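You operate a simulated robot arm through the tools that you are given. There is no shell and no other tool.

The job below is to be done with a simulated robot arm. You get a single attempt, and the scene is never put back.

## Task
Mist the dried blue plate at P23 and mix it smooth again.
Fine: move it under the spray bottle's spout, one push, the bottle stays put; blue-banded paddle, rinsed in the dish at P24, put back. Leave other glass, plates, controls and the leaf drawing as they are.

It is judged by the outcome, as a careful person would: the job done as asked, and still so three seconds after it is handed in. It fails if anything else is knocked over, pushed out of place, dropped, spilled or broken.

## Robot
A 7-joint arm with a four-finger gripper, fixed in place. Base frame: the origin is on the floor under the middle of its stand, x ahead of it, y to its left, z up; the work surface is at about z = 967. Units: mm, rad, N and s.
It reaches about 1223 mm from its shoulder. Its first joint turns from -1.204 to 3.002 rad. Payload 3.67 kg.
Tool frame: the origin (TCP) lies between the finger pads and is the grasp point; the fingertips stand 28 mm ahead of it; z points along the fingers, y is the line along which they close. The gripper opens to 112 mm; its body begins 73 mm behind the TCP.
Orientation is that of the tool frame in the base frame, as a unit quaternion [w, x, y, z]. With the fingers straight down and closing along the base's y, the tool's x points along the base's -x, its y along +y and its z along -z.

## Interface
- The arm moves only by the tool jog_arm. Its argument "steps" is a list of rows, each an object of numbers (a shift or turn left out is 0, a gripper value left out holds the last): "tx", "ty", "tz": the shift along the tool's x, y, z in units of 300 mm (1.0 is 300 mm); "ax", "ay", "az": the turn, a rotation vector about the tool's x, y, z in units of 60 degrees (1.0 is 60 degrees); "jaw": the finger opening in mm, from 0 to 112. In form: [{"tx": .., "ty": .., "tz": .., "ax": .., "ay": .., "az": .., "jaw": ..}, ...]. A call has 1 to 20 rows; each row is the pose to reach, as a shift and turn from the pose commanded when the call began, along the tool's axes at that moment. A call with a number of a shift or a turn outside -1 to 1 is refused whole. Rows are played at 5 a second. More than 50 mm and 0.15 rad between two rows, or a gripper value outside its range, and nothing of the call is played. A pose out of reach is approached as far as the arm can. The call stops where the force on the tool passes 70 N (or 10 N more than at its start, if that is more) or the arm is blocked; 0.2 s more then pass. Each finger travels about 102.5 mm/s and halts on what it meets, pressing with about 44 N; the grip force reading is that of the motor and also rises with nothing between the fingers. The clock runs only during rows and for 0.2 s after the last one: add rows that repeat a pose to give the fingers time. It gives the time, the measured TCP pose, the force on the tool (base axes), the opening and the grip force at its end, in the units of the frame above (readings bear some noise), with the torque about the TCP (base axes, N m) and any sound that the robot's microphone picked up.
- Cameras (640 x 400 px; columns grow to the right, rows downward): "scene" is fixed at [219.6, -649.6, 1739.5]; the picture's right is [0.80, -0.60, 0.00], its down [-0.41, -0.54, -0.74] and it looks along [0.45, 0.59, -0.67] (base axes); focal length 214 px, centre (320, 200). "wrist" rides on the gripper at [60, -18, -104] in the tool frame; the picture's right is [0.29, 0.96, 0.00], its down [-0.80, 0.24, -0.55] and it looks along [-0.53, 0.16, 0.83] (tool axes); focal length 234 px, centre (320, 200). There is no depth. A picture from a camera that has moved, and an enlarged one, comes with that camera's place and axes in the base frame and with its lens.
- grab_frame(camera): a new picture of that camera. No time passes.
- slide_trunk(by): slides the trunk up (or, below 0, down) by that many mm; the arm rides with it, the base frame stays. It gives what a move gives, with no picture.
- inspect(camera, box): a new picture of the part [left, top, right, bottom] of that camera's present view, enlarged. No time passes.
- hand_in(): hands the job in; it is judged then, once.

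Places have to be worked out from the pictures, the camera data and where the tool is seen. Open the gripper and draw the arm clear of the work before you hand the job in, unless the task says otherwise.

The tools are called after "Call:" as a command line: name --argument value ..., lists and objects as JSON in quotes. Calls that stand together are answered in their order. jog_arm: Moves the arm, as the interface text tells. Its arguments: {"type":"object","properties":{"steps":{"type":"array","items":{"type":"object","properties":{"tx":{"type":"number"},"ty":{"type":"number"},"tz":{"type":"number"},"ax":{"type":"number"},"ay":{"type":"number"},"az":{"type":"number"},"jaw":{"type":"number"}}}}},"required":["steps"]} The other tools are called the same way: slide_trunk (by) moves the trunk up or down; grab_frame (camera) takes a picture; inspect (camera, box) takes an enlarged picture of a part of a camera's view; hand_in () hands the job in.

At the start:

```text
time: 0.0
tcp_pos: [729.0, -84.9, 1586.6]
tcp_rot: [0.0, -0.001, 1.0, 0.0]
force: [-0.6, -0.3, 0.5]
torque: [0.01, -0.01, 0.02]
width: 111.9
grip_force: 0.0
trunk travel left (down, up): [-600.0, 240.0]
```

scene: 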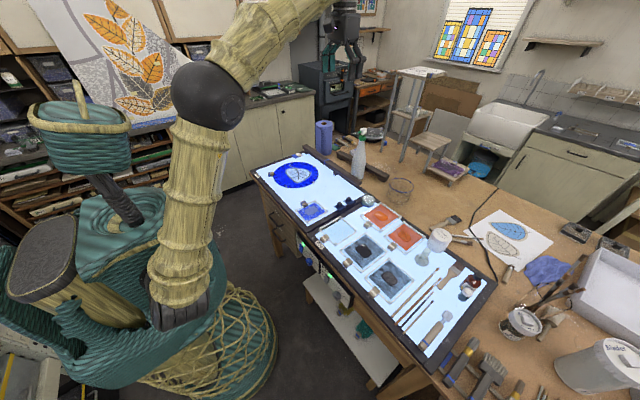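
wrist: 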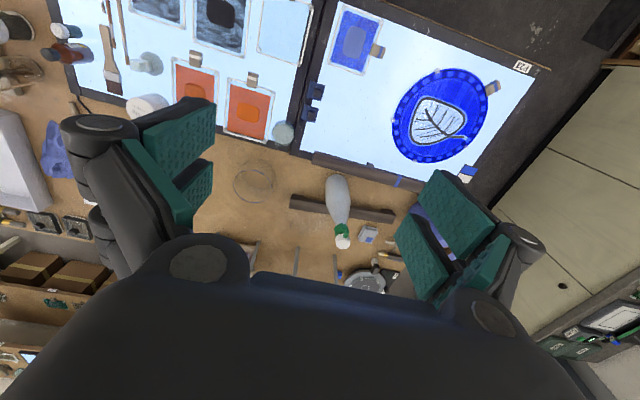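

I begin by looking closely at the scene: two light tables with plates, a spray bottle behind them, and tools on the right. I enlarge several regions to find labels P23, P24, the paddles and the spray bottle.

Call:
inspect --camera "scene" --box '[240, 120, 400, 240]'

Call:
inspect --camera "scene" --box '[300, 190, 500, 360]'

Call:
inspect --camera "wrist" --box '[280, 0, 560, 200]'

Call:
inspect --camera "wrist" --box '[40, 0, 320, 160]'

Call:
inspect --camera "wrist" --box '[220, 120, 440, 300]'

```text
3.33 times, centred on (320, 180) of scene
camera zoom: at [219.6, -649.6, 1739.5], right [0.8, -0.6, 0.0], down [-0.41, -0.54, -0.74], along [0.45, 0.59, -0.67], focal length 715 px, centre (320, 267)
```

zoom: 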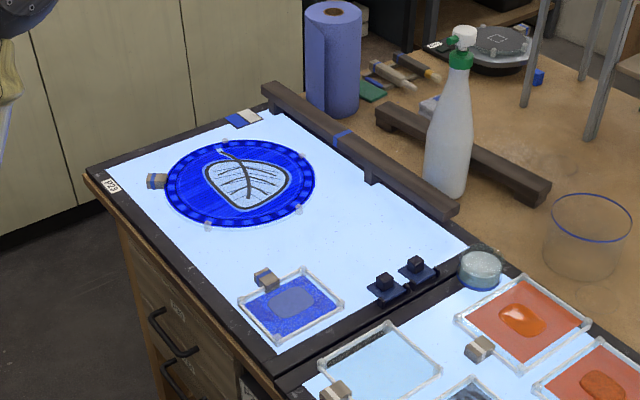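

```text
2.35 times, centred on (400, 275) of scene
camera zoom: at [219.6, -649.6, 1739.5], right [0.8, -0.6, 0.0], down [-0.41, -0.54, -0.74], along [0.45, 0.59, -0.67], focal length 505 px, centre (132, 24)
```

zoom: 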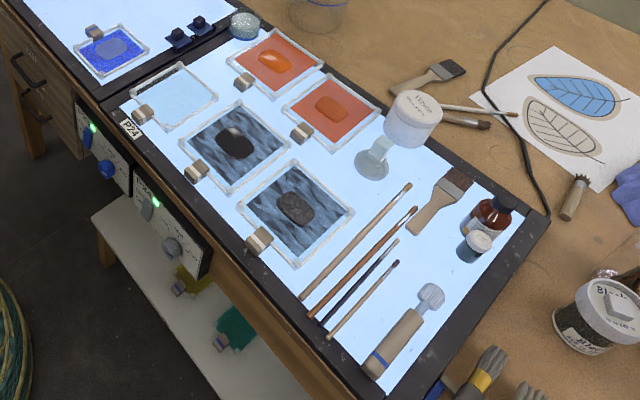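

```text
2.00 times, centred on (420, 100) of wrist
camera zoom: at [669.7, -100.7, 1690.5], right [-0.29, 0.96, 0.0], down [0.8, 0.24, 0.55], along [0.53, 0.16, -0.83], focal length 468 px, centre (120, 400)
```

zoom: 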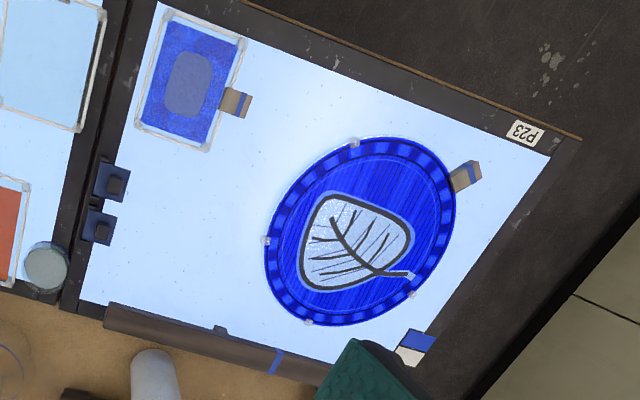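

```text
2.29 times, centred on (180, 80) of wrist
camera zoom: at [669.7, -100.7, 1690.5], right [-0.29, 0.96, 0.0], down [0.8, 0.24, 0.55], along [0.53, 0.16, -0.83], focal length 535 px, centre (640, 474)
```

zoom: 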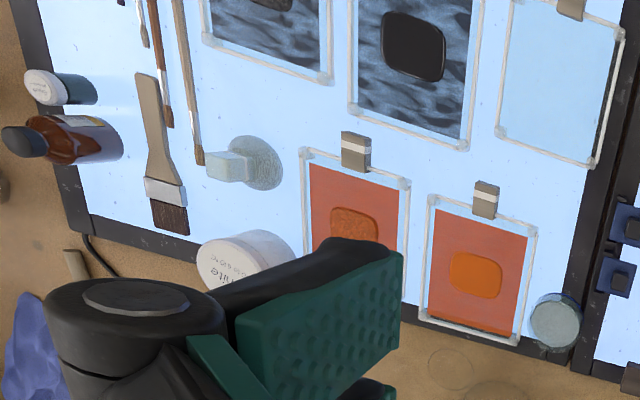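

```text
2.22 times, centred on (330, 210) of wrist
camera zoom: at [669.7, -100.7, 1690.5], right [-0.29, 0.96, 0.0], down [0.8, 0.24, 0.55], along [0.53, 0.16, -0.83], focal length 520 px, centre (298, 178)
```

zoom: 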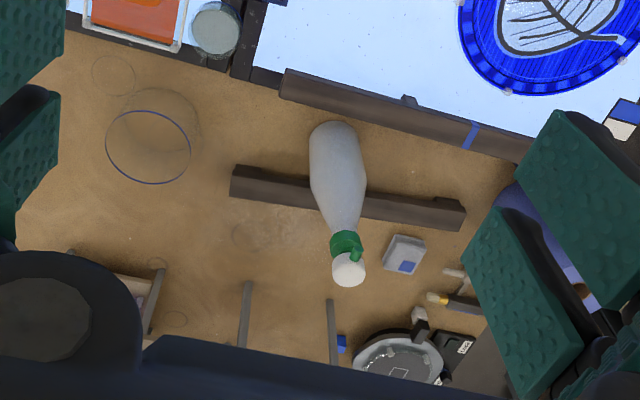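

The enlargements look re-rendered and sharp, so I zoom in harder on the spray bottle head, the plates, the paddle and the candidates for the dish.

Call:
inspect --camera "scene" --box '[340, 120, 380, 185]'

Call:
inspect --camera "wrist" --box '[315, 165, 380, 255]'

Call:
inspect --camera "scene" --box '[290, 190, 340, 230]'

Call:
inspect --camera "scene" --box '[410, 300, 460, 360]'

Call:
inspect --camera "scene" --box '[315, 205, 375, 255]'

Call:
inspect --camera "scene" --box '[280, 225, 350, 300]'

```text
6.15 times, centred on (360, 152) of scene
camera zoom: at [219.6, -649.6, 1739.5], right [0.8, -0.6, 0.0], down [-0.41, -0.54, -0.74], along [0.45, 0.59, -0.67], focal length 1320 px, centre (74, 492)
```

zoom: 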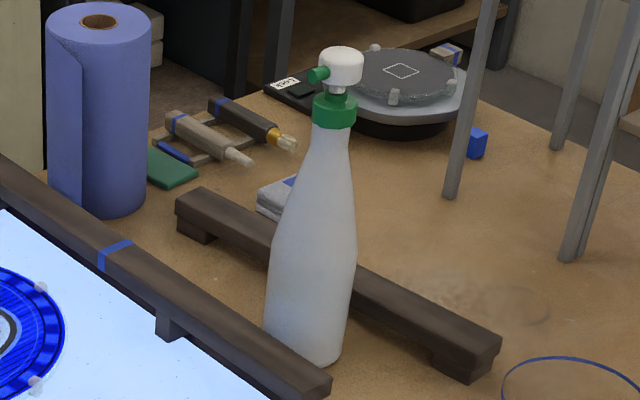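

```text
4.44 times, centred on (348, 210) of wrist
camera zoom: at [669.7, -100.7, 1690.5], right [-0.29, 0.96, 0.0], down [0.8, 0.24, 0.55], along [0.53, 0.16, -0.83], focal length 1041 px, centre (198, 156)
```

zoom: 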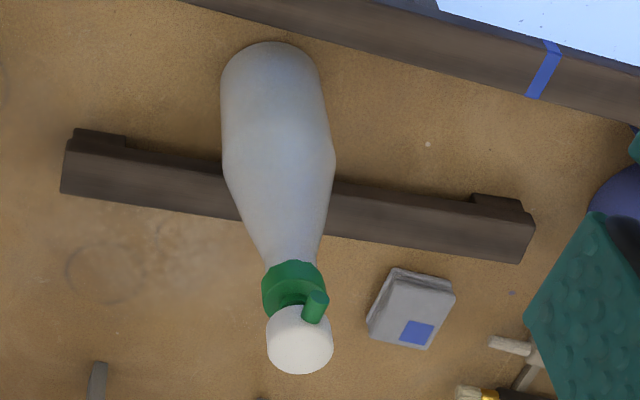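

```text
10.00 times, centred on (315, 210) of scene
camera zoom: at [219.6, -649.6, 1739.5], right [0.8, -0.6, 0.0], down [-0.41, -0.54, -0.74], along [0.45, 0.59, -0.67], focal length 2145 px, centre (370, 100)
```

zoom: 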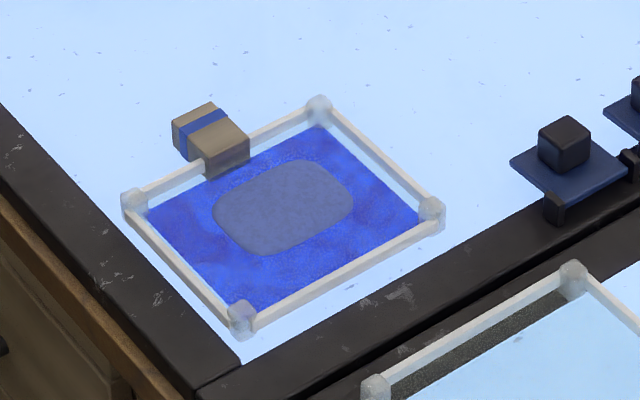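

```text
6.67 times, centred on (435, 330) of scene
camera zoom: at [219.6, -649.6, 1739.5], right [0.8, -0.6, 0.0], down [-0.41, -0.54, -0.74], along [0.45, 0.59, -0.67], focal length 1430 px, centre (-447, -667)
```

zoom: 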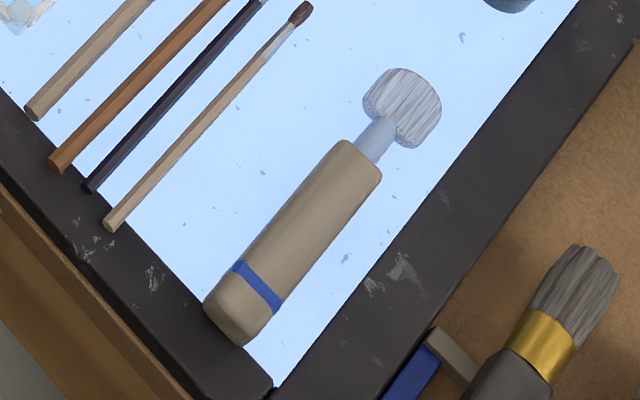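

```text
8.00 times, centred on (345, 230) of scene
camera zoom: at [219.6, -649.6, 1739.5], right [0.8, -0.6, 0.0], down [-0.41, -0.54, -0.74], along [0.45, 0.59, -0.67], focal length 1716 px, centre (120, -40)
```

zoom: 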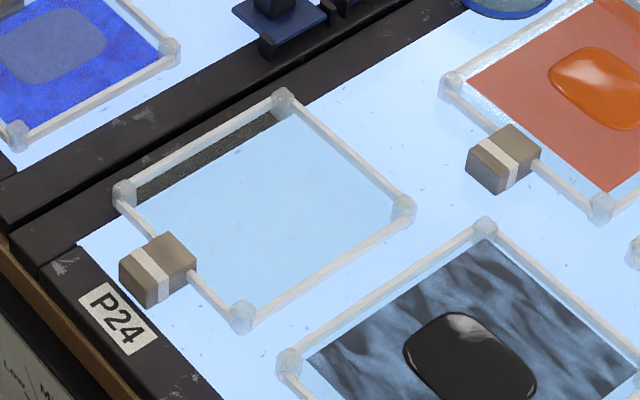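

```text
5.33 times, centred on (315, 262) of scene
camera zoom: at [219.6, -649.6, 1739.5], right [0.8, -0.6, 0.0], down [-0.41, -0.54, -0.74], along [0.45, 0.59, -0.67], focal length 1144 px, centre (347, -133)
```

zoom: 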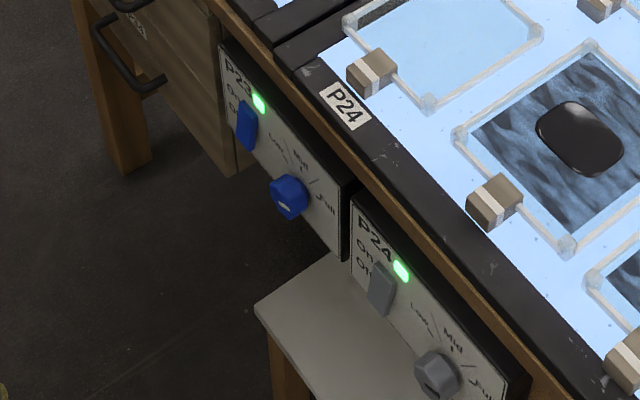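

Several items carry blue bands. I zoom in on the tools by the paper roll, the small round jar at the corner of P24, the glass bowl, and the right-hand tools to tell which is the paddle and which is the dish.

Call:
inspect --camera "scene" --box '[345, 120, 400, 155]'

Call:
inspect --camera "scene" --box '[335, 185, 375, 215]'

Call:
inspect --camera "scene" --box '[370, 170, 430, 215]'

Call:
inspect --camera "scene" --box '[400, 220, 500, 310]'

Call:
inspect --camera "scene" --box '[430, 320, 530, 400]'

Call:
inspect --camera "scene" --box '[480, 240, 640, 400]'

Call:
inspect --camera "scene" --box '[420, 200, 520, 260]'

```text
11.43 times, centred on (372, 138) of scene
camera zoom: at [219.6, -649.6, 1739.5], right [0.8, -0.6, 0.0], down [-0.41, -0.54, -0.74], along [0.45, 0.59, -0.67], focal length 2451 px, centre (-280, 914)
```

zoom: 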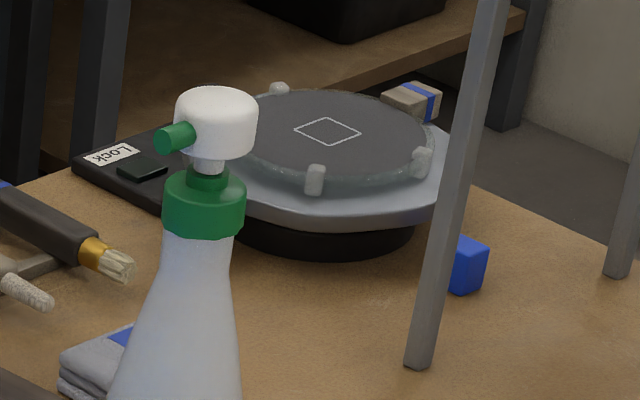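

```text
13.33 times, centred on (355, 200) of scene
camera zoom: at [219.6, -649.6, 1739.5], right [0.8, -0.6, 0.0], down [-0.41, -0.54, -0.74], along [0.45, 0.59, -0.67], focal length 2860 px, centre (-147, 200)
```

zoom: 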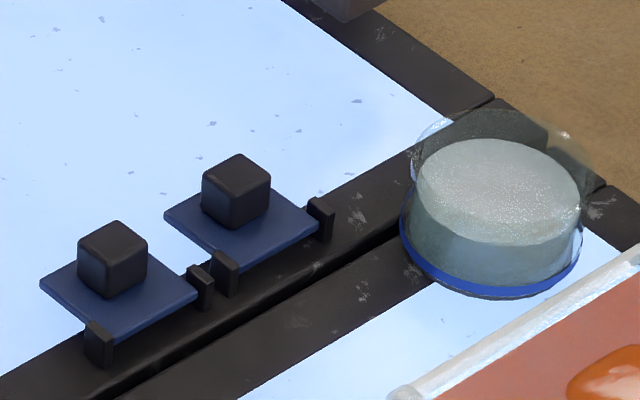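

```text
8.89 times, centred on (400, 192) of scene
camera zoom: at [219.6, -649.6, 1739.5], right [0.8, -0.6, 0.0], down [-0.41, -0.54, -0.74], along [0.45, 0.59, -0.67], focal length 1906 px, centre (-391, 267)
```

zoom: 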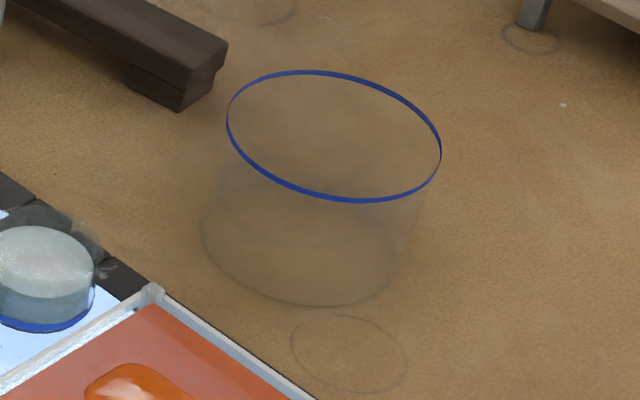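

```text
4.44 times, centred on (450, 265) of scene
camera zoom: at [219.6, -649.6, 1739.5], right [0.8, -0.6, 0.0], down [-0.41, -0.54, -0.74], along [0.45, 0.59, -0.67], focal length 953 px, centre (-258, -89)
```

zoom: 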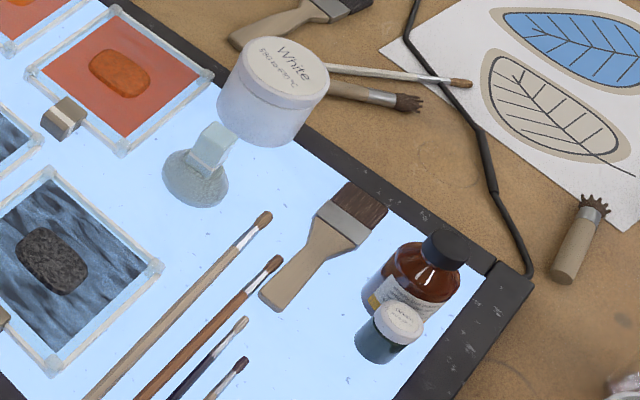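

```text
5.00 times, centred on (480, 360) of scene
camera zoom: at [219.6, -649.6, 1739.5], right [0.8, -0.6, 0.0], down [-0.41, -0.54, -0.74], along [0.45, 0.59, -0.67], focal length 1072 px, centre (-480, -600)
```

zoom: 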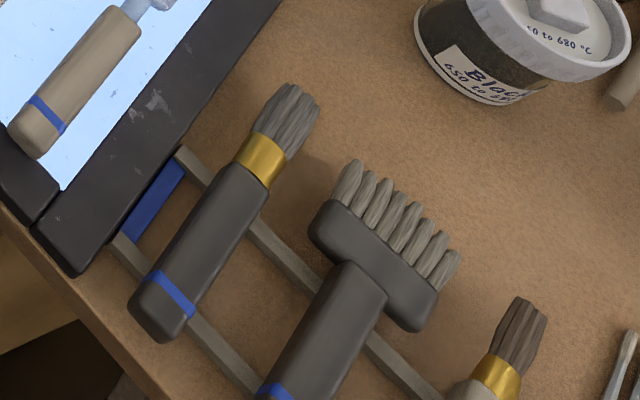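

```text
2.50 times, centred on (560, 320) of scene
camera zoom: at [219.6, -649.6, 1739.5], right [0.8, -0.6, 0.0], down [-0.41, -0.54, -0.74], along [0.45, 0.59, -0.67], focal length 536 px, centre (-280, -100)
```

zoom: 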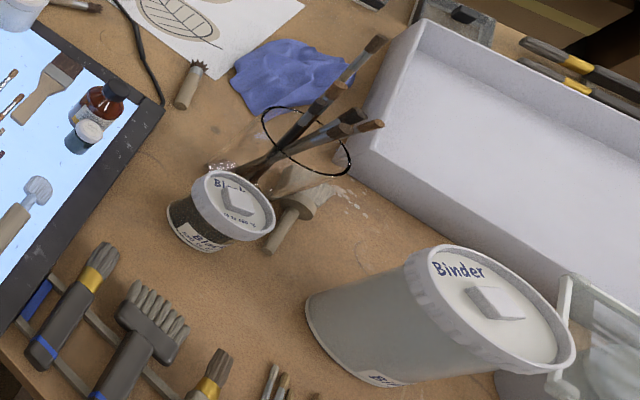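

```text
6.40 times, centred on (470, 230) of scene
camera zoom: at [219.6, -649.6, 1739.5], right [0.8, -0.6, 0.0], down [-0.41, -0.54, -0.74], along [0.45, 0.59, -0.67], focal length 1373 px, centre (-640, 8)
```

zoom: 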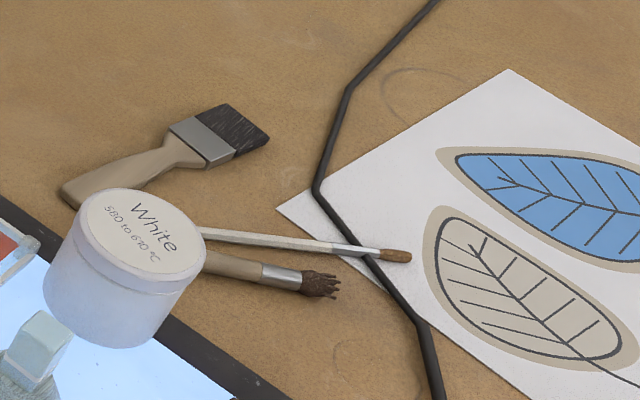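

The small round dish with a blue foot at P24's back corner looks like it holds water. I still need to check the tools by the paper roll, and get a closer look at the blue-banded tool on P24.

Call:
inspect --camera "scene" --box '[325, 125, 365, 155]'

Call:
inspect --camera "scene" --box '[415, 300, 455, 352]'

Call:
inspect --camera "scene" --box '[345, 185, 370, 205]'

Call:
inspect --camera "scene" --box '[270, 140, 330, 190]'

Call:
inspect --camera "scene" --box '[440, 340, 520, 400]'

Call:
inspect --camera "wrist" --box '[260, 110, 310, 150]'

Call:
inspect --camera "wrist" --box '[320, 0, 390, 80]'

```text
13.33 times, centred on (345, 140) of scene
camera zoom: at [219.6, -649.6, 1739.5], right [0.8, -0.6, 0.0], down [-0.41, -0.54, -0.74], along [0.45, 0.59, -0.67], focal length 2860 px, centre (-13, 1000)
```

zoom: 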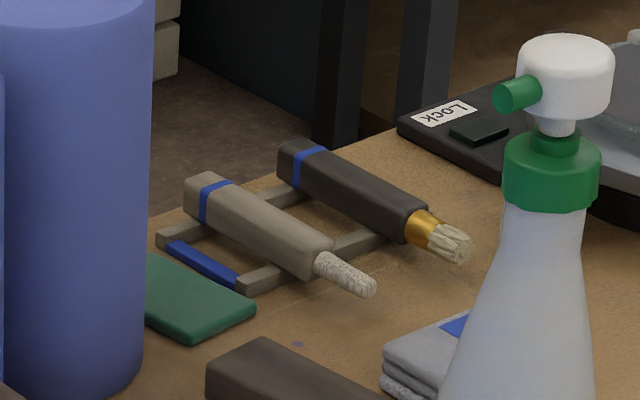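

```text
7.69 times, centred on (435, 326) of scene
camera zoom: at [219.6, -649.6, 1739.5], right [0.8, -0.6, 0.0], down [-0.41, -0.54, -0.74], along [0.45, 0.59, -0.67], focal length 1650 px, centre (-565, -769)
```

zoom: 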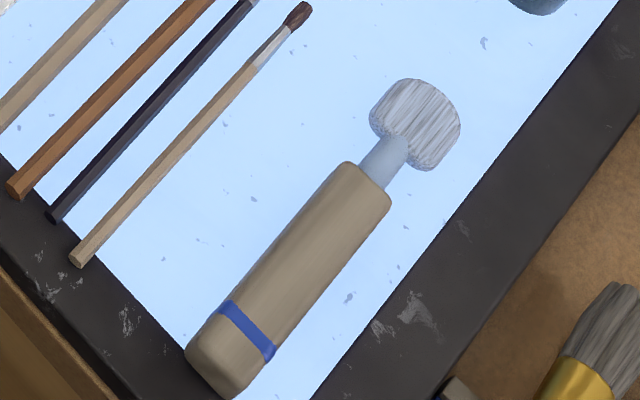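

```text
16.00 times, centred on (358, 195) of scene
camera zoom: at [219.6, -649.6, 1739.5], right [0.8, -0.6, 0.0], down [-0.41, -0.54, -0.74], along [0.45, 0.59, -0.67], focal length 3432 px, centre (-280, 280)
```

zoom: 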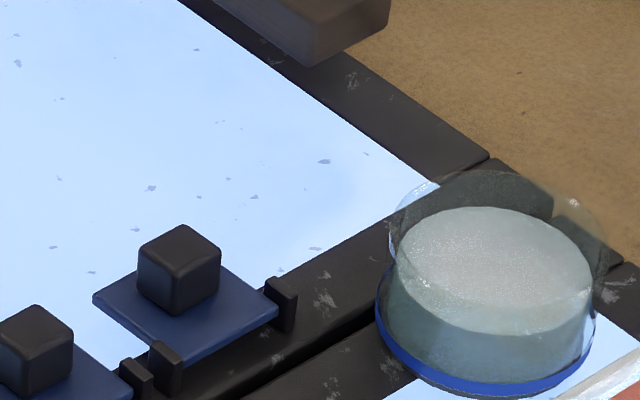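

```text
8.00 times, centred on (300, 165) of scene
camera zoom: at [219.6, -649.6, 1739.5], right [0.8, -0.6, 0.0], down [-0.41, -0.54, -0.74], along [0.45, 0.59, -0.67], focal length 1716 px, centre (480, 480)
```

zoom: 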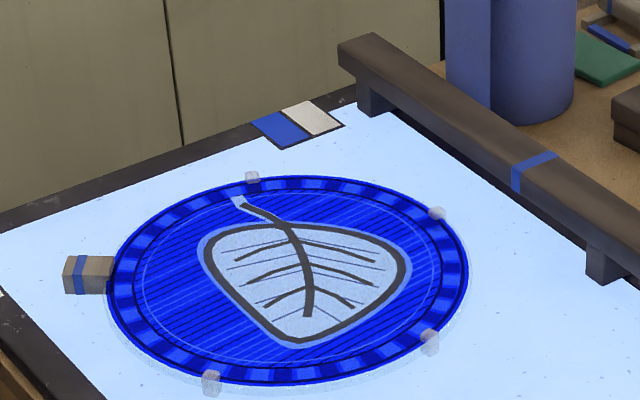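

```text
6.67 times, centred on (480, 370) of scene
camera zoom: at [219.6, -649.6, 1739.5], right [0.8, -0.6, 0.0], down [-0.41, -0.54, -0.74], along [0.45, 0.59, -0.67], focal length 1430 px, centre (-747, -933)
```

zoom: 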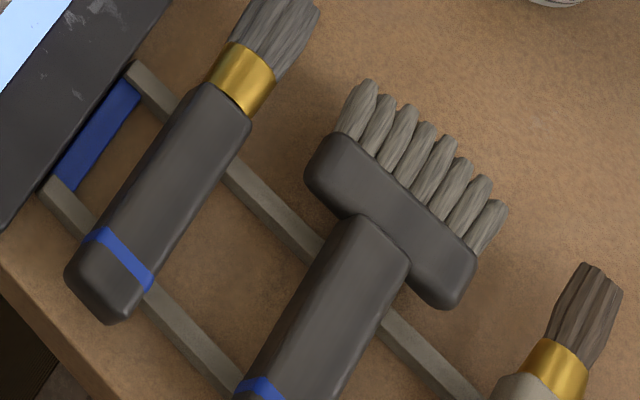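

```text
10.00 times, centred on (285, 130) of wrist
camera zoom: at [669.7, -100.7, 1690.5], right [-0.29, 0.96, 0.0], down [0.8, 0.24, 0.55], along [0.53, 0.16, -0.83], focal length 2342 px, centre (670, 900)
```

zoom: 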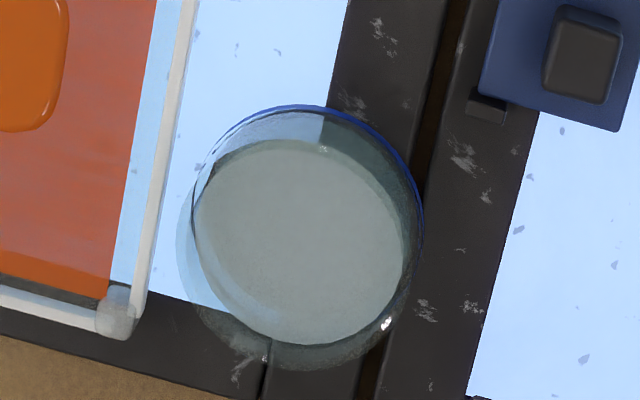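

```text
5.00 times, centred on (355, 40) of wrist
camera zoom: at [669.7, -100.7, 1690.5], right [-0.29, 0.96, 0.0], down [0.8, 0.24, 0.55], along [0.53, 0.16, -0.83], focal length 1171 px, centre (145, 1000)
```

zoom: 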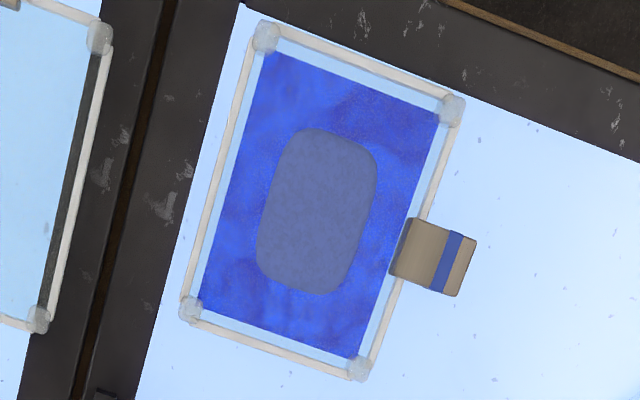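

The blue plate is at about x 590–709, y −64…36 with its cork grip on the +y side; the bottle stands at about (1055, 72) with its green spout pointing toward −x; the bridge bar's free end passes between them. I move the arm down and toward that area for a closer wrist view.

Call:
jog_arm --steps '[{"tx": -0.01, "ty": 0.1, "tz": 0.12}, {"tx": -0.02, "ty": 0.2, "tz": 0.24}, {"tx": -0.03, "ty": 0.3, "tz": 0.36}, {"tx": -0.05, "ty": 0.4, "tz": 0.48}, {"tx": -0.07, "ty": 0.48, "tz": 0.62}]'

Call:
grab_frame --camera "wrist"

Call:
grab_frame --camera "scene"

```text
time: 1.2
tcp_pos: [750.1, 60.6, 1398.9]
tcp_rot: [0.0, 0.0, 1.0, 0.0]
force: [1.2, 0.8, -0.2]
torque: [-0.02, 0.03, 0.03]
width: 111.8
grip_force: 0.1
trunk travel left (down, up): [-600.0, 240.0]
```

```text
taken
camera wrist: at [690.9, 44.8, 1503.5], right [-0.29, 0.96, 0.0], down [0.8, 0.24, 0.55], along [0.53, 0.16, -0.83], focal length 234 px, centre (320, 200)
```

wrist: 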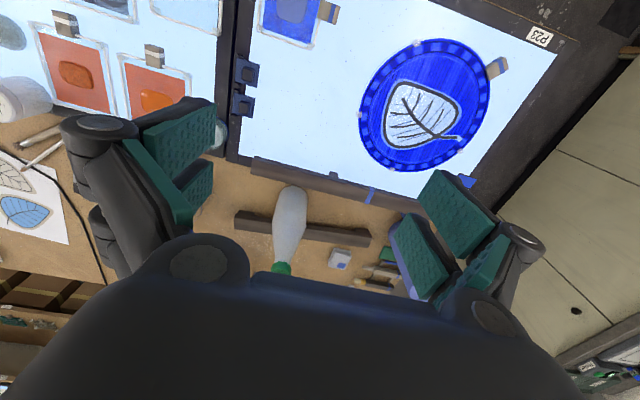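

```text
taken
```

scene: 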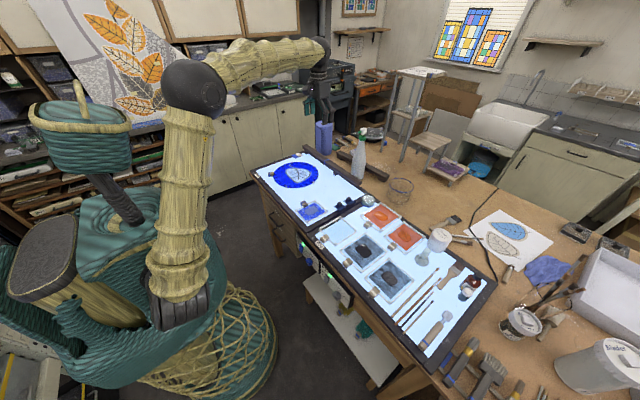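

The view is closer now. I enlarge the bottle/bridge area, the plate, and the dish.

Call:
inspect --camera "wrist" --box '[220, 130, 420, 270]'

Call:
inspect --camera "wrist" --box '[205, 40, 285, 160]'

Call:
inspect --camera "wrist" --box '[240, 0, 340, 60]'

Call:
inspect --camera "wrist" --box '[50, 90, 260, 240]'

```text
2.86 times, centred on (320, 200) of wrist
camera zoom: at [690.9, 44.8, 1503.5], right [-0.29, 0.96, 0.0], down [0.8, 0.24, 0.55], along [0.53, 0.16, -0.83], focal length 669 px, centre (320, 200)
```

zoom: 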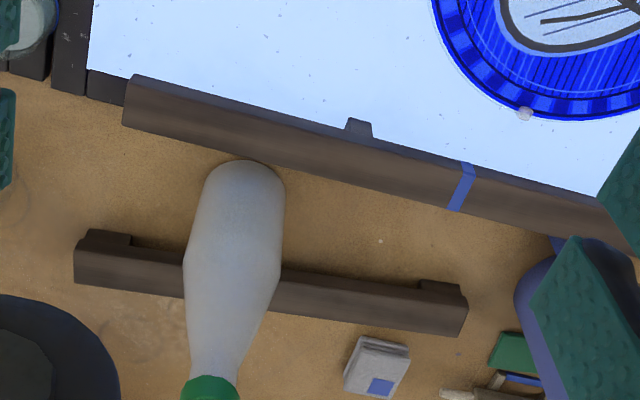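

```text
3.33 times, centred on (245, 100) of wrist
camera zoom: at [690.9, 44.8, 1503.5], right [-0.29, 0.96, 0.0], down [0.8, 0.24, 0.55], along [0.53, 0.16, -0.83], focal length 781 px, centre (570, 533)
```

zoom: 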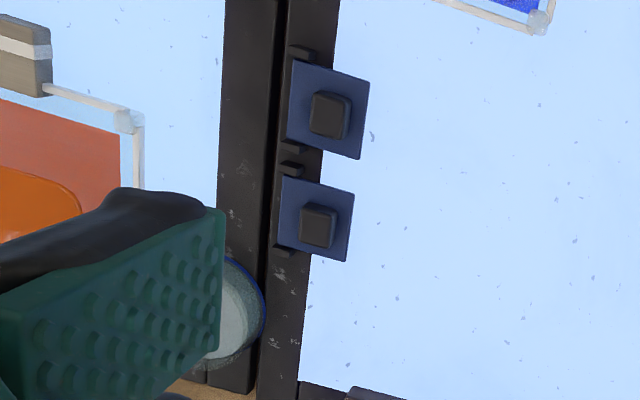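

```text
6.40 times, centred on (290, 30) of wrist
camera zoom: at [690.9, 44.8, 1503.5], right [-0.29, 0.96, 0.0], down [0.8, 0.24, 0.55], along [0.53, 0.16, -0.83], focal length 1499 px, centre (512, 1288)
```

zoom: 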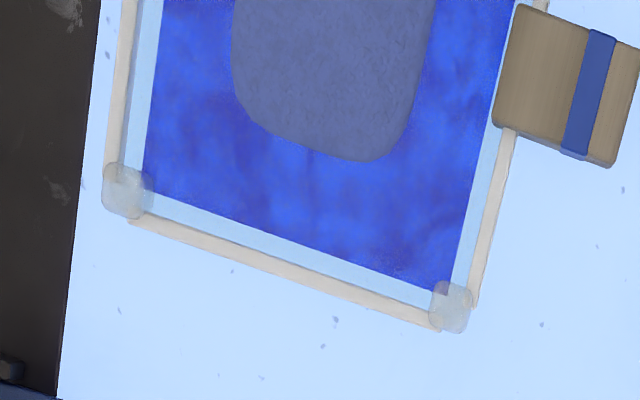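

```text
2.67 times, centred on (155, 165) of wrist
camera zoom: at [690.9, 44.8, 1503.5], right [-0.29, 0.96, 0.0], down [0.8, 0.24, 0.55], along [0.53, 0.16, -0.83], focal length 624 px, centre (760, 293)
```

zoom: 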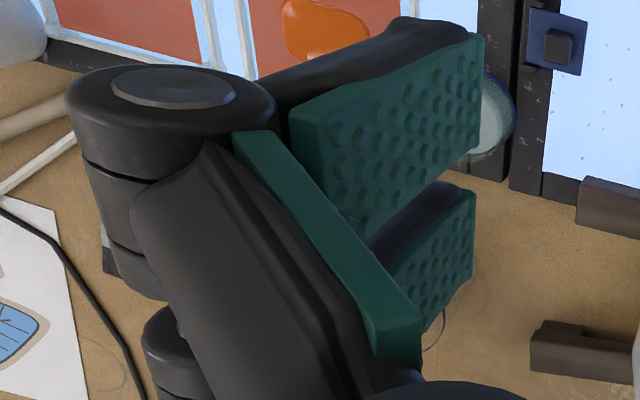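

I need the bridge bar's clearance and end geometry, so I enlarge it from the scene camera, along with the bottle's foot.

Call:
inspect --camera "scene" --box '[325, 150, 375, 190]'

Call:
inspect --camera "scene" --box '[340, 165, 365, 185]'

Call:
inspect --camera "wrist" --box '[245, 140, 345, 200]'

Call:
inspect --camera "scene" --box '[350, 125, 370, 145]'

```text
10.00 times, centred on (350, 170) of scene
camera zoom: at [219.6, -649.6, 1739.5], right [0.8, -0.6, 0.0], down [-0.41, -0.54, -0.74], along [0.45, 0.59, -0.67], focal length 2145 px, centre (20, 500)
```

zoom: 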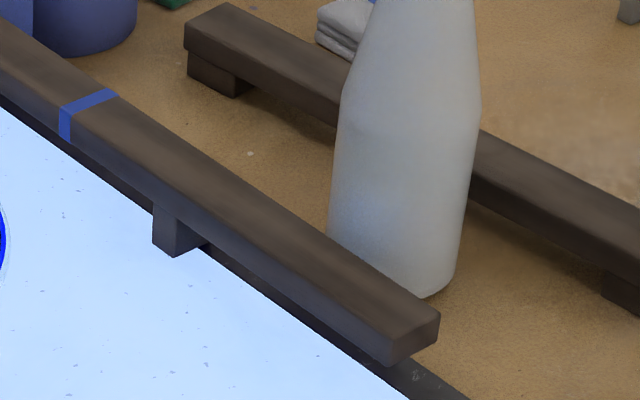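

```text
16.00 times, centred on (352, 175) of scene
camera zoom: at [219.6, -649.6, 1739.5], right [0.8, -0.6, 0.0], down [-0.41, -0.54, -0.74], along [0.45, 0.59, -0.67], focal length 3432 px, centre (-200, 600)
```

zoom: 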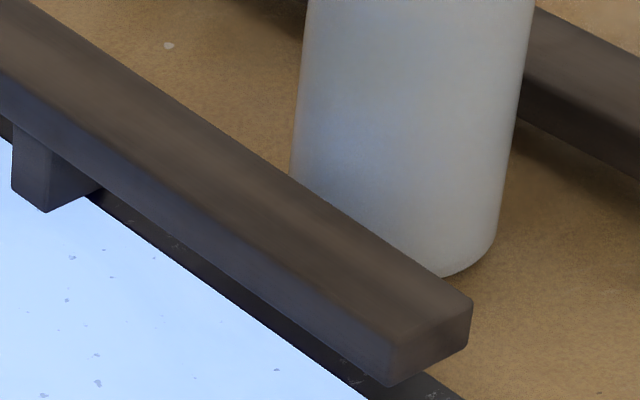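

```text
6.40 times, centred on (295, 170) of wrist
camera zoom: at [690.9, 44.8, 1503.5], right [-0.29, 0.96, 0.0], down [0.8, 0.24, 0.55], along [0.53, 0.16, -0.83], focal length 1499 px, centre (480, 392)
```

zoom: 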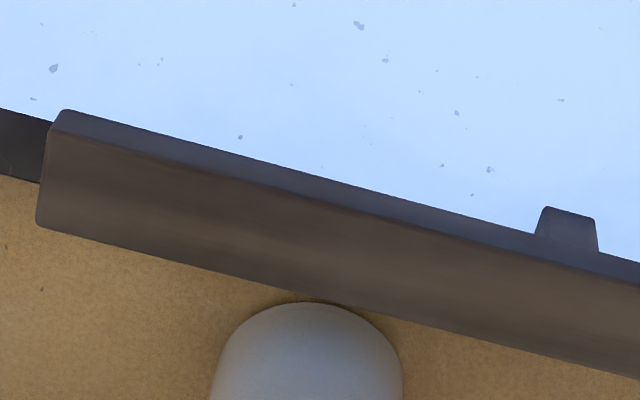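

```text
16.00 times, centred on (360, 135) of scene
camera zoom: at [219.6, -649.6, 1739.5], right [0.8, -0.6, 0.0], down [-0.41, -0.54, -0.74], along [0.45, 0.59, -0.67], focal length 3432 px, centre (-320, 1240)
```

zoom: 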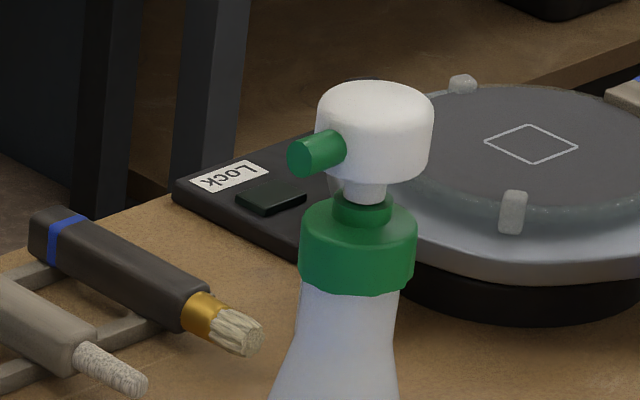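

The bar spans x≈937–978 with its underside near z≈1000, and the bottle's near face is at x≈1008, with the spout tip near (1030, 83, 1240). Before planning contact, I check the finger geometry by closing the gripper in free air.

Call:
jog_arm --steps '[{"jaw": 20}, {"jaw": 20}, {"jaw": 20}, {"jaw": 20}, {"jaw": 20}]'

Call:
grab_frame --camera "wrist"

Call:
inspect --camera "wrist" --box '[180, 80, 420, 250]'

```text
time: 2.4
tcp_pos: [749.9, 58.4, 1400.5]
tcp_rot: [0.0, 0.0, 1.0, -0.001]
force: [0.6, 0.0, 1.2]
torque: [0.0, 0.02, -0.02]
width: 20.2
grip_force: 0.1
trunk travel left (down, up): [-600.0, 240.0]
```

```text
taken
camera wrist: at [690.2, 43.3, 1504.3], right [-0.29, 0.96, 0.0], down [0.8, 0.24, 0.55], along [0.53, 0.16, -0.83], focal length 234 px, centre (320, 200)
```

wrist: 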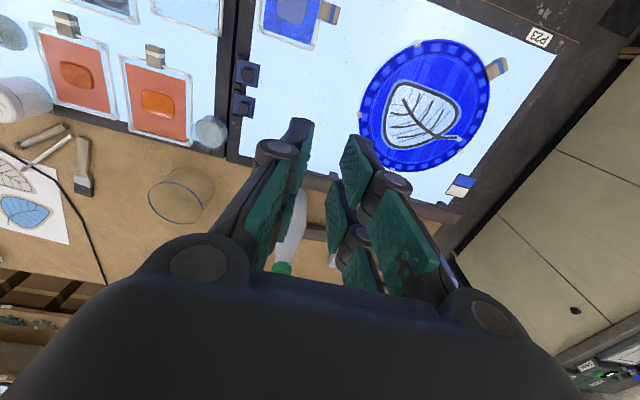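

```text
2.35 times, centred on (300, 165) of wrist
camera zoom: at [690.2, 43.3, 1504.3], right [-0.29, 0.96, 0.0], down [0.8, 0.24, 0.55], along [0.53, 0.16, -0.83], focal length 551 px, centre (367, 282)
```

zoom: 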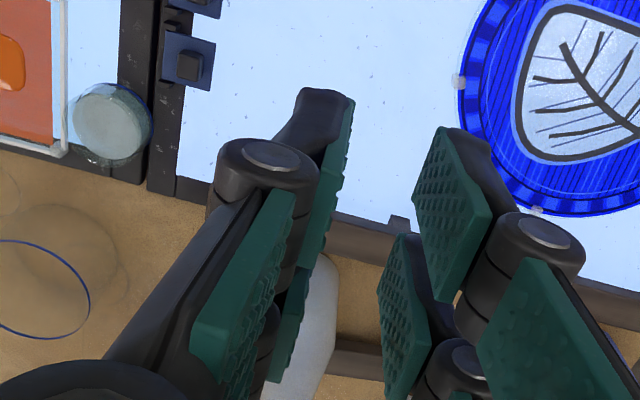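

The fingers are two-jointed: tips reach about 28 mm past the TCP when closed but only about 7 mm when fully open, and each pair spans about ±26 mm along tool x. Next I zoom strongly on the spout from the scene camera to get its direction.

Call:
inspect --camera "scene" --box '[356, 128, 368, 136]'

Call:
inspect --camera "scene" --box '[350, 125, 374, 185]'

Call:
inspect --camera "scene" --box '[298, 198, 328, 216]'

```text
16.00 times, centred on (362, 132) of scene
camera zoom: at [219.6, -649.6, 1739.5], right [0.8, -0.6, 0.0], down [-0.41, -0.54, -0.74], along [0.45, 0.59, -0.67], focal length 3432 px, centre (-352, 1288)
```

zoom: 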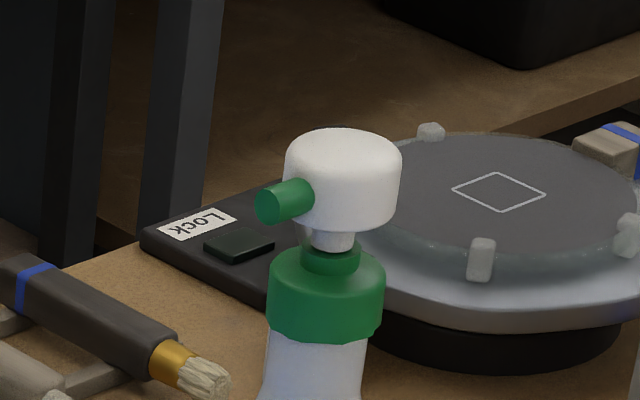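

```text
6.67 times, centred on (362, 155) of scene
camera zoom: at [219.6, -649.6, 1739.5], right [0.8, -0.6, 0.0], down [-0.41, -0.54, -0.74], along [0.45, 0.59, -0.67], focal length 1430 px, centre (40, 500)
```

zoom: 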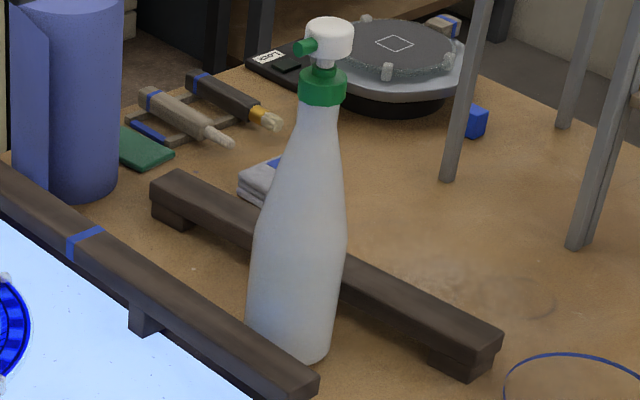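

```text
16.00 times, centred on (313, 207) of scene
camera zoom: at [219.6, -649.6, 1739.5], right [0.8, -0.6, 0.0], down [-0.41, -0.54, -0.74], along [0.45, 0.59, -0.67], focal length 3432 px, centre (432, 88)
```

zoom: 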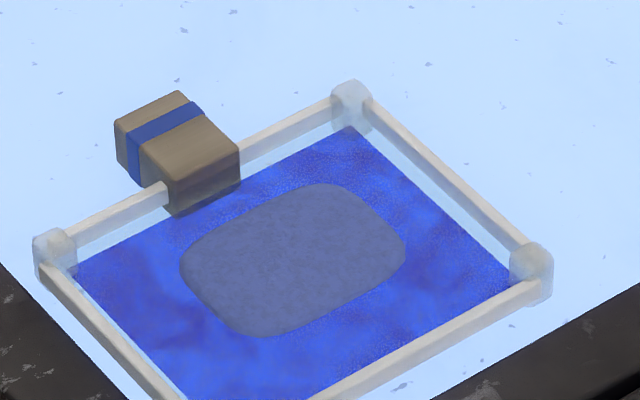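

The spout points nearly straight toward −x (slightly +y) and is level, so the plate should sit in front of the bar around (880, 98), clear of the bar's shadow. The plate's grip block is at x≈627–655, y≈29–63, top z≈980; I turn the gripper so it closes along x and come above the block.

Call:
jog_arm --steps '[{"tx": 0.045, "tz": 0.108, "az": 0.125, "jaw": 70}, {"tx": 0.09, "tz": 0.216, "az": 0.25}, {"tx": 0.136, "tz": 0.325, "az": 0.375}, {"tx": 0.181, "tz": 0.433, "az": 0.5}, {"tx": 0.227, "tz": 0.542, "az": 0.625}, {"tx": 0.272, "tz": 0.65, "az": 0.75}, {"tx": 0.318, "tz": 0.758, "az": 0.875}, {"tx": 0.363, "ty": 0.01, "tz": 0.867, "az": 1.0}]'

Call:
grab_frame --camera "wrist"

```text
time: 4.2
tcp_pos: [648.7, 44.1, 1146.7]
tcp_rot: [-0.041, 0.514, 0.856, 0.035]
force: [-0.4, 0.9, -0.3]
torque: [-0.01, 0.0, 0.02]
width: 70.2
grip_force: 0.1
trunk travel left (down, up): [-600.0, 240.0]
```

```text
taken
camera wrist: at [608.1, 79.7, 1256.6], right [0.71, 0.7, 0.05], down [0.6, -0.64, 0.47], along [0.36, -0.3, -0.88], focal length 234 px, centre (320, 200)
```

wrist: 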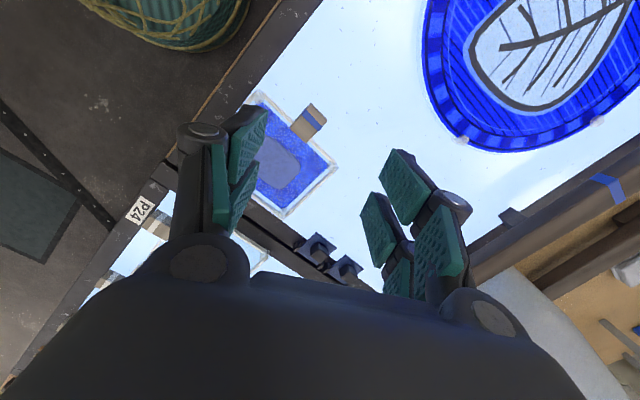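

The measured pose lags what I commanded (about 18 mm off in y with a small tilt). I hold still for a moment to see whether it settles.

Call:
jog_arm --steps '[{"tx": 0}, {"tx": 0}, {"tx": 0}]'

```text
time: 5.0
tcp_pos: [646.9, 45.3, 1145.9]
tcp_rot: [-0.041, 0.512, 0.857, 0.036]
force: [0.6, 0.2, 1.3]
torque: [-0.02, 0.02, -0.03]
width: 70.0
grip_force: 0.0
trunk travel left (down, up): [-600.0, 240.0]
```

It stays short of the command, so this is a reach or joint limit, not lag. I look at the arm's posture in the scene view.

Call:
grab_frame --camera "scene"

Call:
inspect --camera "scene" --box '[60, 20, 380, 340]'

```text
taken
```

scene: 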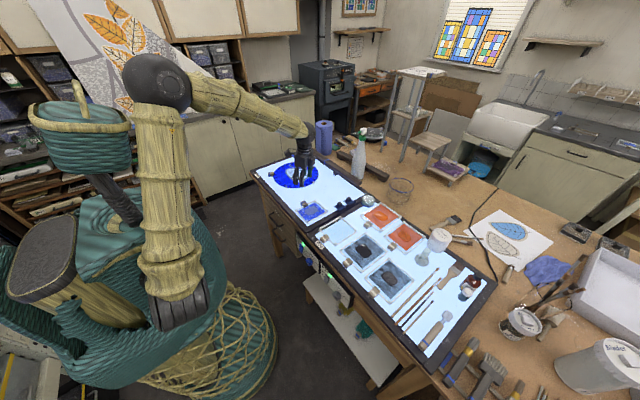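

```text
1.25 times, centred on (220, 180) of scene
camera zoom: at [219.6, -649.6, 1739.5], right [0.8, -0.6, 0.0], down [-0.41, -0.54, -0.74], along [0.45, 0.59, -0.67], focal length 268 px, centre (445, 225)
```

zoom: 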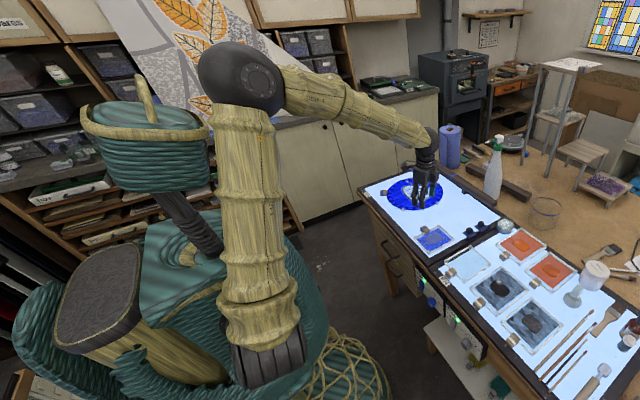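

The arm is folded tightly (shoulder low, elbow high), so I raise the tool 200 mm and then lower the trunk by 200 mm to give it an easier posture at table height.

Call:
jog_arm --steps '[{"tz": -0.14}, {"tz": -0.28}, {"tz": -0.42}, {"tz": -0.56}, {"tz": -0.667}, {"tz": -0.667}]'

Call:
slide_trunk --by -200

Call:
jog_arm --steps '[{"tx": 0}, {"tx": 0}]'

```text
time: 6.4
tcp_pos: [636.1, 62.9, 1343.3]
tcp_rot: [0.001, 0.5, 0.866, 0.0]
force: [-0.8, -0.1, 1.1]
torque: [0.05, -0.05, 0.0]
width: 70.2
grip_force: 0.0
trunk travel left (down, up): [-600.0, 240.0]
```

```text
time: 8.6
tcp_pos: [639.4, 63.5, 1142.0]
tcp_rot: [0.0, 0.5, 0.866, 0.0]
force: [-0.2, 0.3, -0.7]
torque: [-0.01, 0.03, 0.01]
width: 69.9
grip_force: 0.1
trunk travel left (down, up): [-400.0, 440.0]
```

```text
time: 9.2
tcp_pos: [639.6, 64.9, 1142.3]
tcp_rot: [0.0, 0.5, 0.866, 0.0]
force: [-0.4, -0.2, 0.2]
torque: [0.02, 0.0, 0.01]
width: 69.9
grip_force: 0.0
trunk travel left (down, up): [-400.0, 440.0]
```

The pose is now exact: about (640, 63.5, 1142). I finish the last 30° of yaw and descend a little, then look.

Call:
jog_arm --steps '[{"az": 0.125, "tz": 0.06}, {"az": 0.25, "tz": 0.12}, {"az": 0.375, "tz": 0.18}, {"az": 0.5, "tz": 0.24}, {"az": 0.5, "tz": 0.24}]'

Call:
grab_frame --camera "wrist"

```text
time: 10.4
tcp_pos: [642.0, 58.9, 1065.6]
tcp_rot: [-0.014, 0.709, 0.705, 0.001]
force: [-0.3, 0.6, 0.4]
torque: [0.0, 0.02, 0.0]
width: 70.2
grip_force: 0.1
trunk travel left (down, up): [-400.0, 440.0]
```

```text
taken
camera wrist: at [626.7, 118.8, 1171.9], right [0.96, 0.28, -0.01], down [0.25, -0.81, 0.53], along [0.14, -0.51, -0.85], focal length 234 px, centre (320, 200)
```

wrist: 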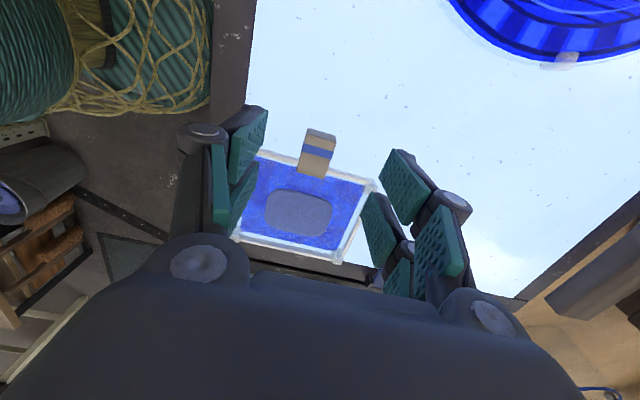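

The tilt limit shows again at this height, so I raise the tool 200 mm and lower the trunk another 200 mm.

Call:
jog_arm --steps '[{"tz": -0.14}, {"tz": -0.28}, {"tz": -0.42}, {"tz": -0.56}, {"tz": -0.667}, {"tz": -0.667}]'

Call:
slide_trunk --by -200

Call:
jog_arm --steps '[{"tx": 0}, {"tx": 0}]'

Call:
grab_frame --camera "wrist"

Call:
inspect --camera "wrist" --box '[170, 90, 480, 290]'

```text
time: 11.8
tcp_pos: [645.4, 57.4, 1268.8]
tcp_rot: [-0.008, 0.708, 0.706, 0.0]
force: [0.5, -0.2, -0.8]
torque: [0.02, -0.02, -0.03]
width: 69.9
grip_force: 0.0
trunk travel left (down, up): [-400.0, 440.0]
```

```text
time: 13.9
tcp_pos: [647.0, 58.1, 1067.9]
tcp_rot: [-0.008, 0.708, 0.706, 0.001]
force: [0.7, -0.2, -0.3]
torque: [0.02, -0.05, -0.02]
width: 70.0
grip_force: 0.0
trunk travel left (down, up): [-200.0, 640.0]
```

```text
time: 14.5
tcp_pos: [645.3, 58.5, 1067.6]
tcp_rot: [-0.008, 0.708, 0.706, 0.001]
force: [0.8, 0.1, 0.3]
torque: [0.0, 0.0, 0.01]
width: 69.9
grip_force: 0.1
trunk travel left (down, up): [-200.0, 640.0]
```

```text
taken
camera wrist: at [629.9, 118.6, 1173.1], right [0.96, 0.29, -0.01], down [0.24, -0.81, 0.54], along [0.15, -0.52, -0.84], focal length 234 px, centre (320, 200)
```

wrist: 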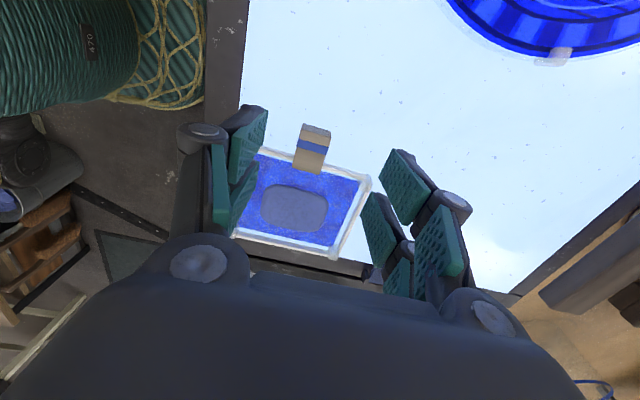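

```text
2.00 times, centred on (325, 190) of wrist
camera zoom: at [629.9, 118.6, 1173.1], right [0.96, 0.29, -0.01], down [0.24, -0.81, 0.54], along [0.15, -0.52, -0.84], focal length 468 px, centre (310, 220)
```

zoom: 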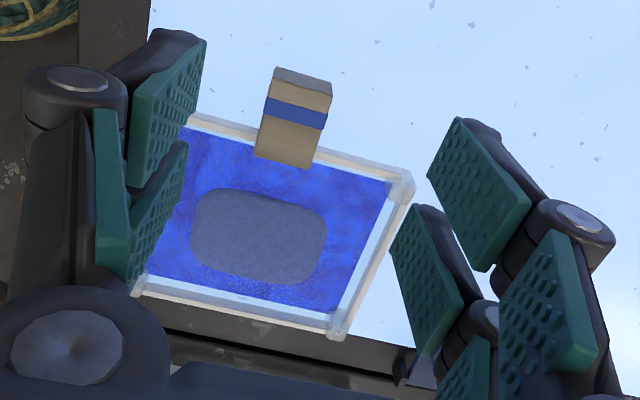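

The block sits at x≈630–657, y≈26–61, and the gripper is centred on it in x. I shift 5 mm in +y so only the inner finger pair takes the block, and descend partway to check for reach error.

Call:
jog_arm --steps '[{"tx": 0.018, "tz": 0.07, "jaw": 62}, {"tx": 0.018, "tz": 0.14}, {"tx": 0.018, "tz": 0.187}, {"tx": 0.018, "tz": 0.187}]'

Call:
grab_frame --camera "wrist"

Call:
inspect --camera "wrist" --box '[170, 90, 480, 290]'

Call:
inspect --camera "scene" --box '[280, 170, 350, 225]'

```text
time: 15.5
tcp_pos: [646.4, 64.0, 1010.5]
tcp_rot: [-0.009, 0.708, 0.706, 0.002]
force: [0.5, 1.0, 0.1]
torque: [-0.04, 0.01, 0.0]
width: 61.8
grip_force: 0.1
trunk travel left (down, up): [-200.0, 640.0]
```

```text
taken
camera wrist: at [629.9, 124.5, 1116.6], right [0.96, 0.29, -0.01], down [0.24, -0.81, 0.54], along [0.15, -0.52, -0.84], focal length 234 px, centre (320, 200)
```

wrist: 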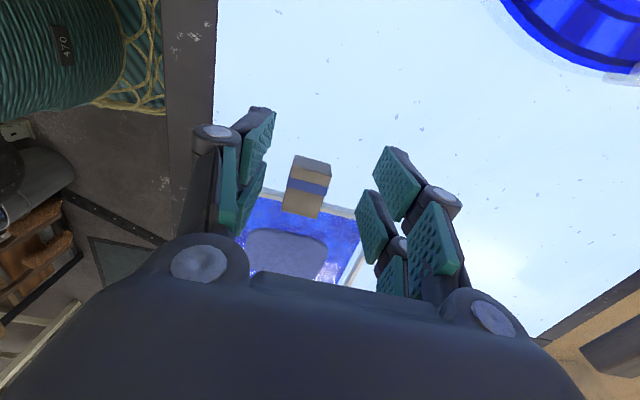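

```text
2.00 times, centred on (325, 190) of wrist
camera zoom: at [629.9, 124.5, 1116.6], right [0.96, 0.29, -0.01], down [0.24, -0.81, 0.54], along [0.15, -0.52, -0.84], focal length 468 px, centre (310, 220)
```

zoom: 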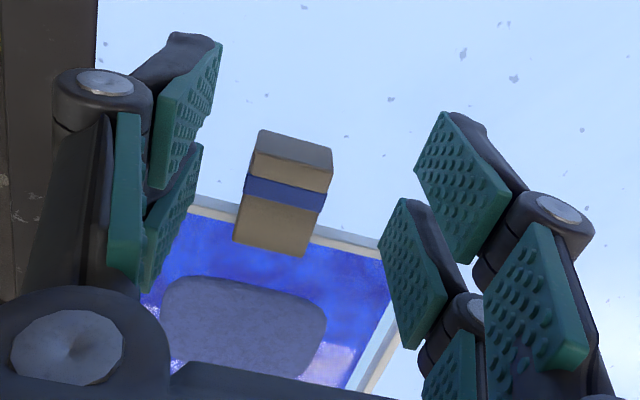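

```text
7.27 times, centred on (315, 198) of scene
camera zoom: at [219.6, -649.6, 1739.5], right [0.8, -0.6, 0.0], down [-0.41, -0.54, -0.74], along [0.45, 0.59, -0.67], focal length 1560 px, centre (356, 218)
```

zoom: 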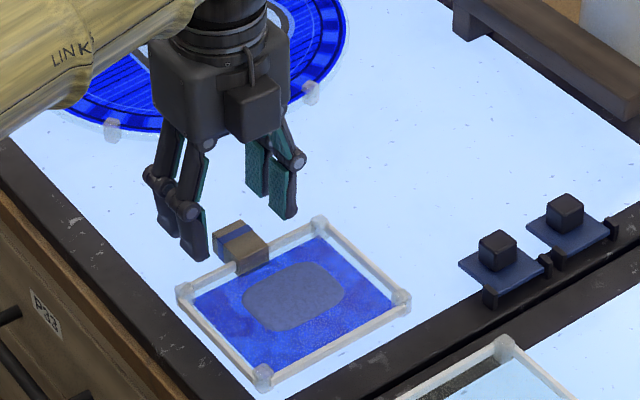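

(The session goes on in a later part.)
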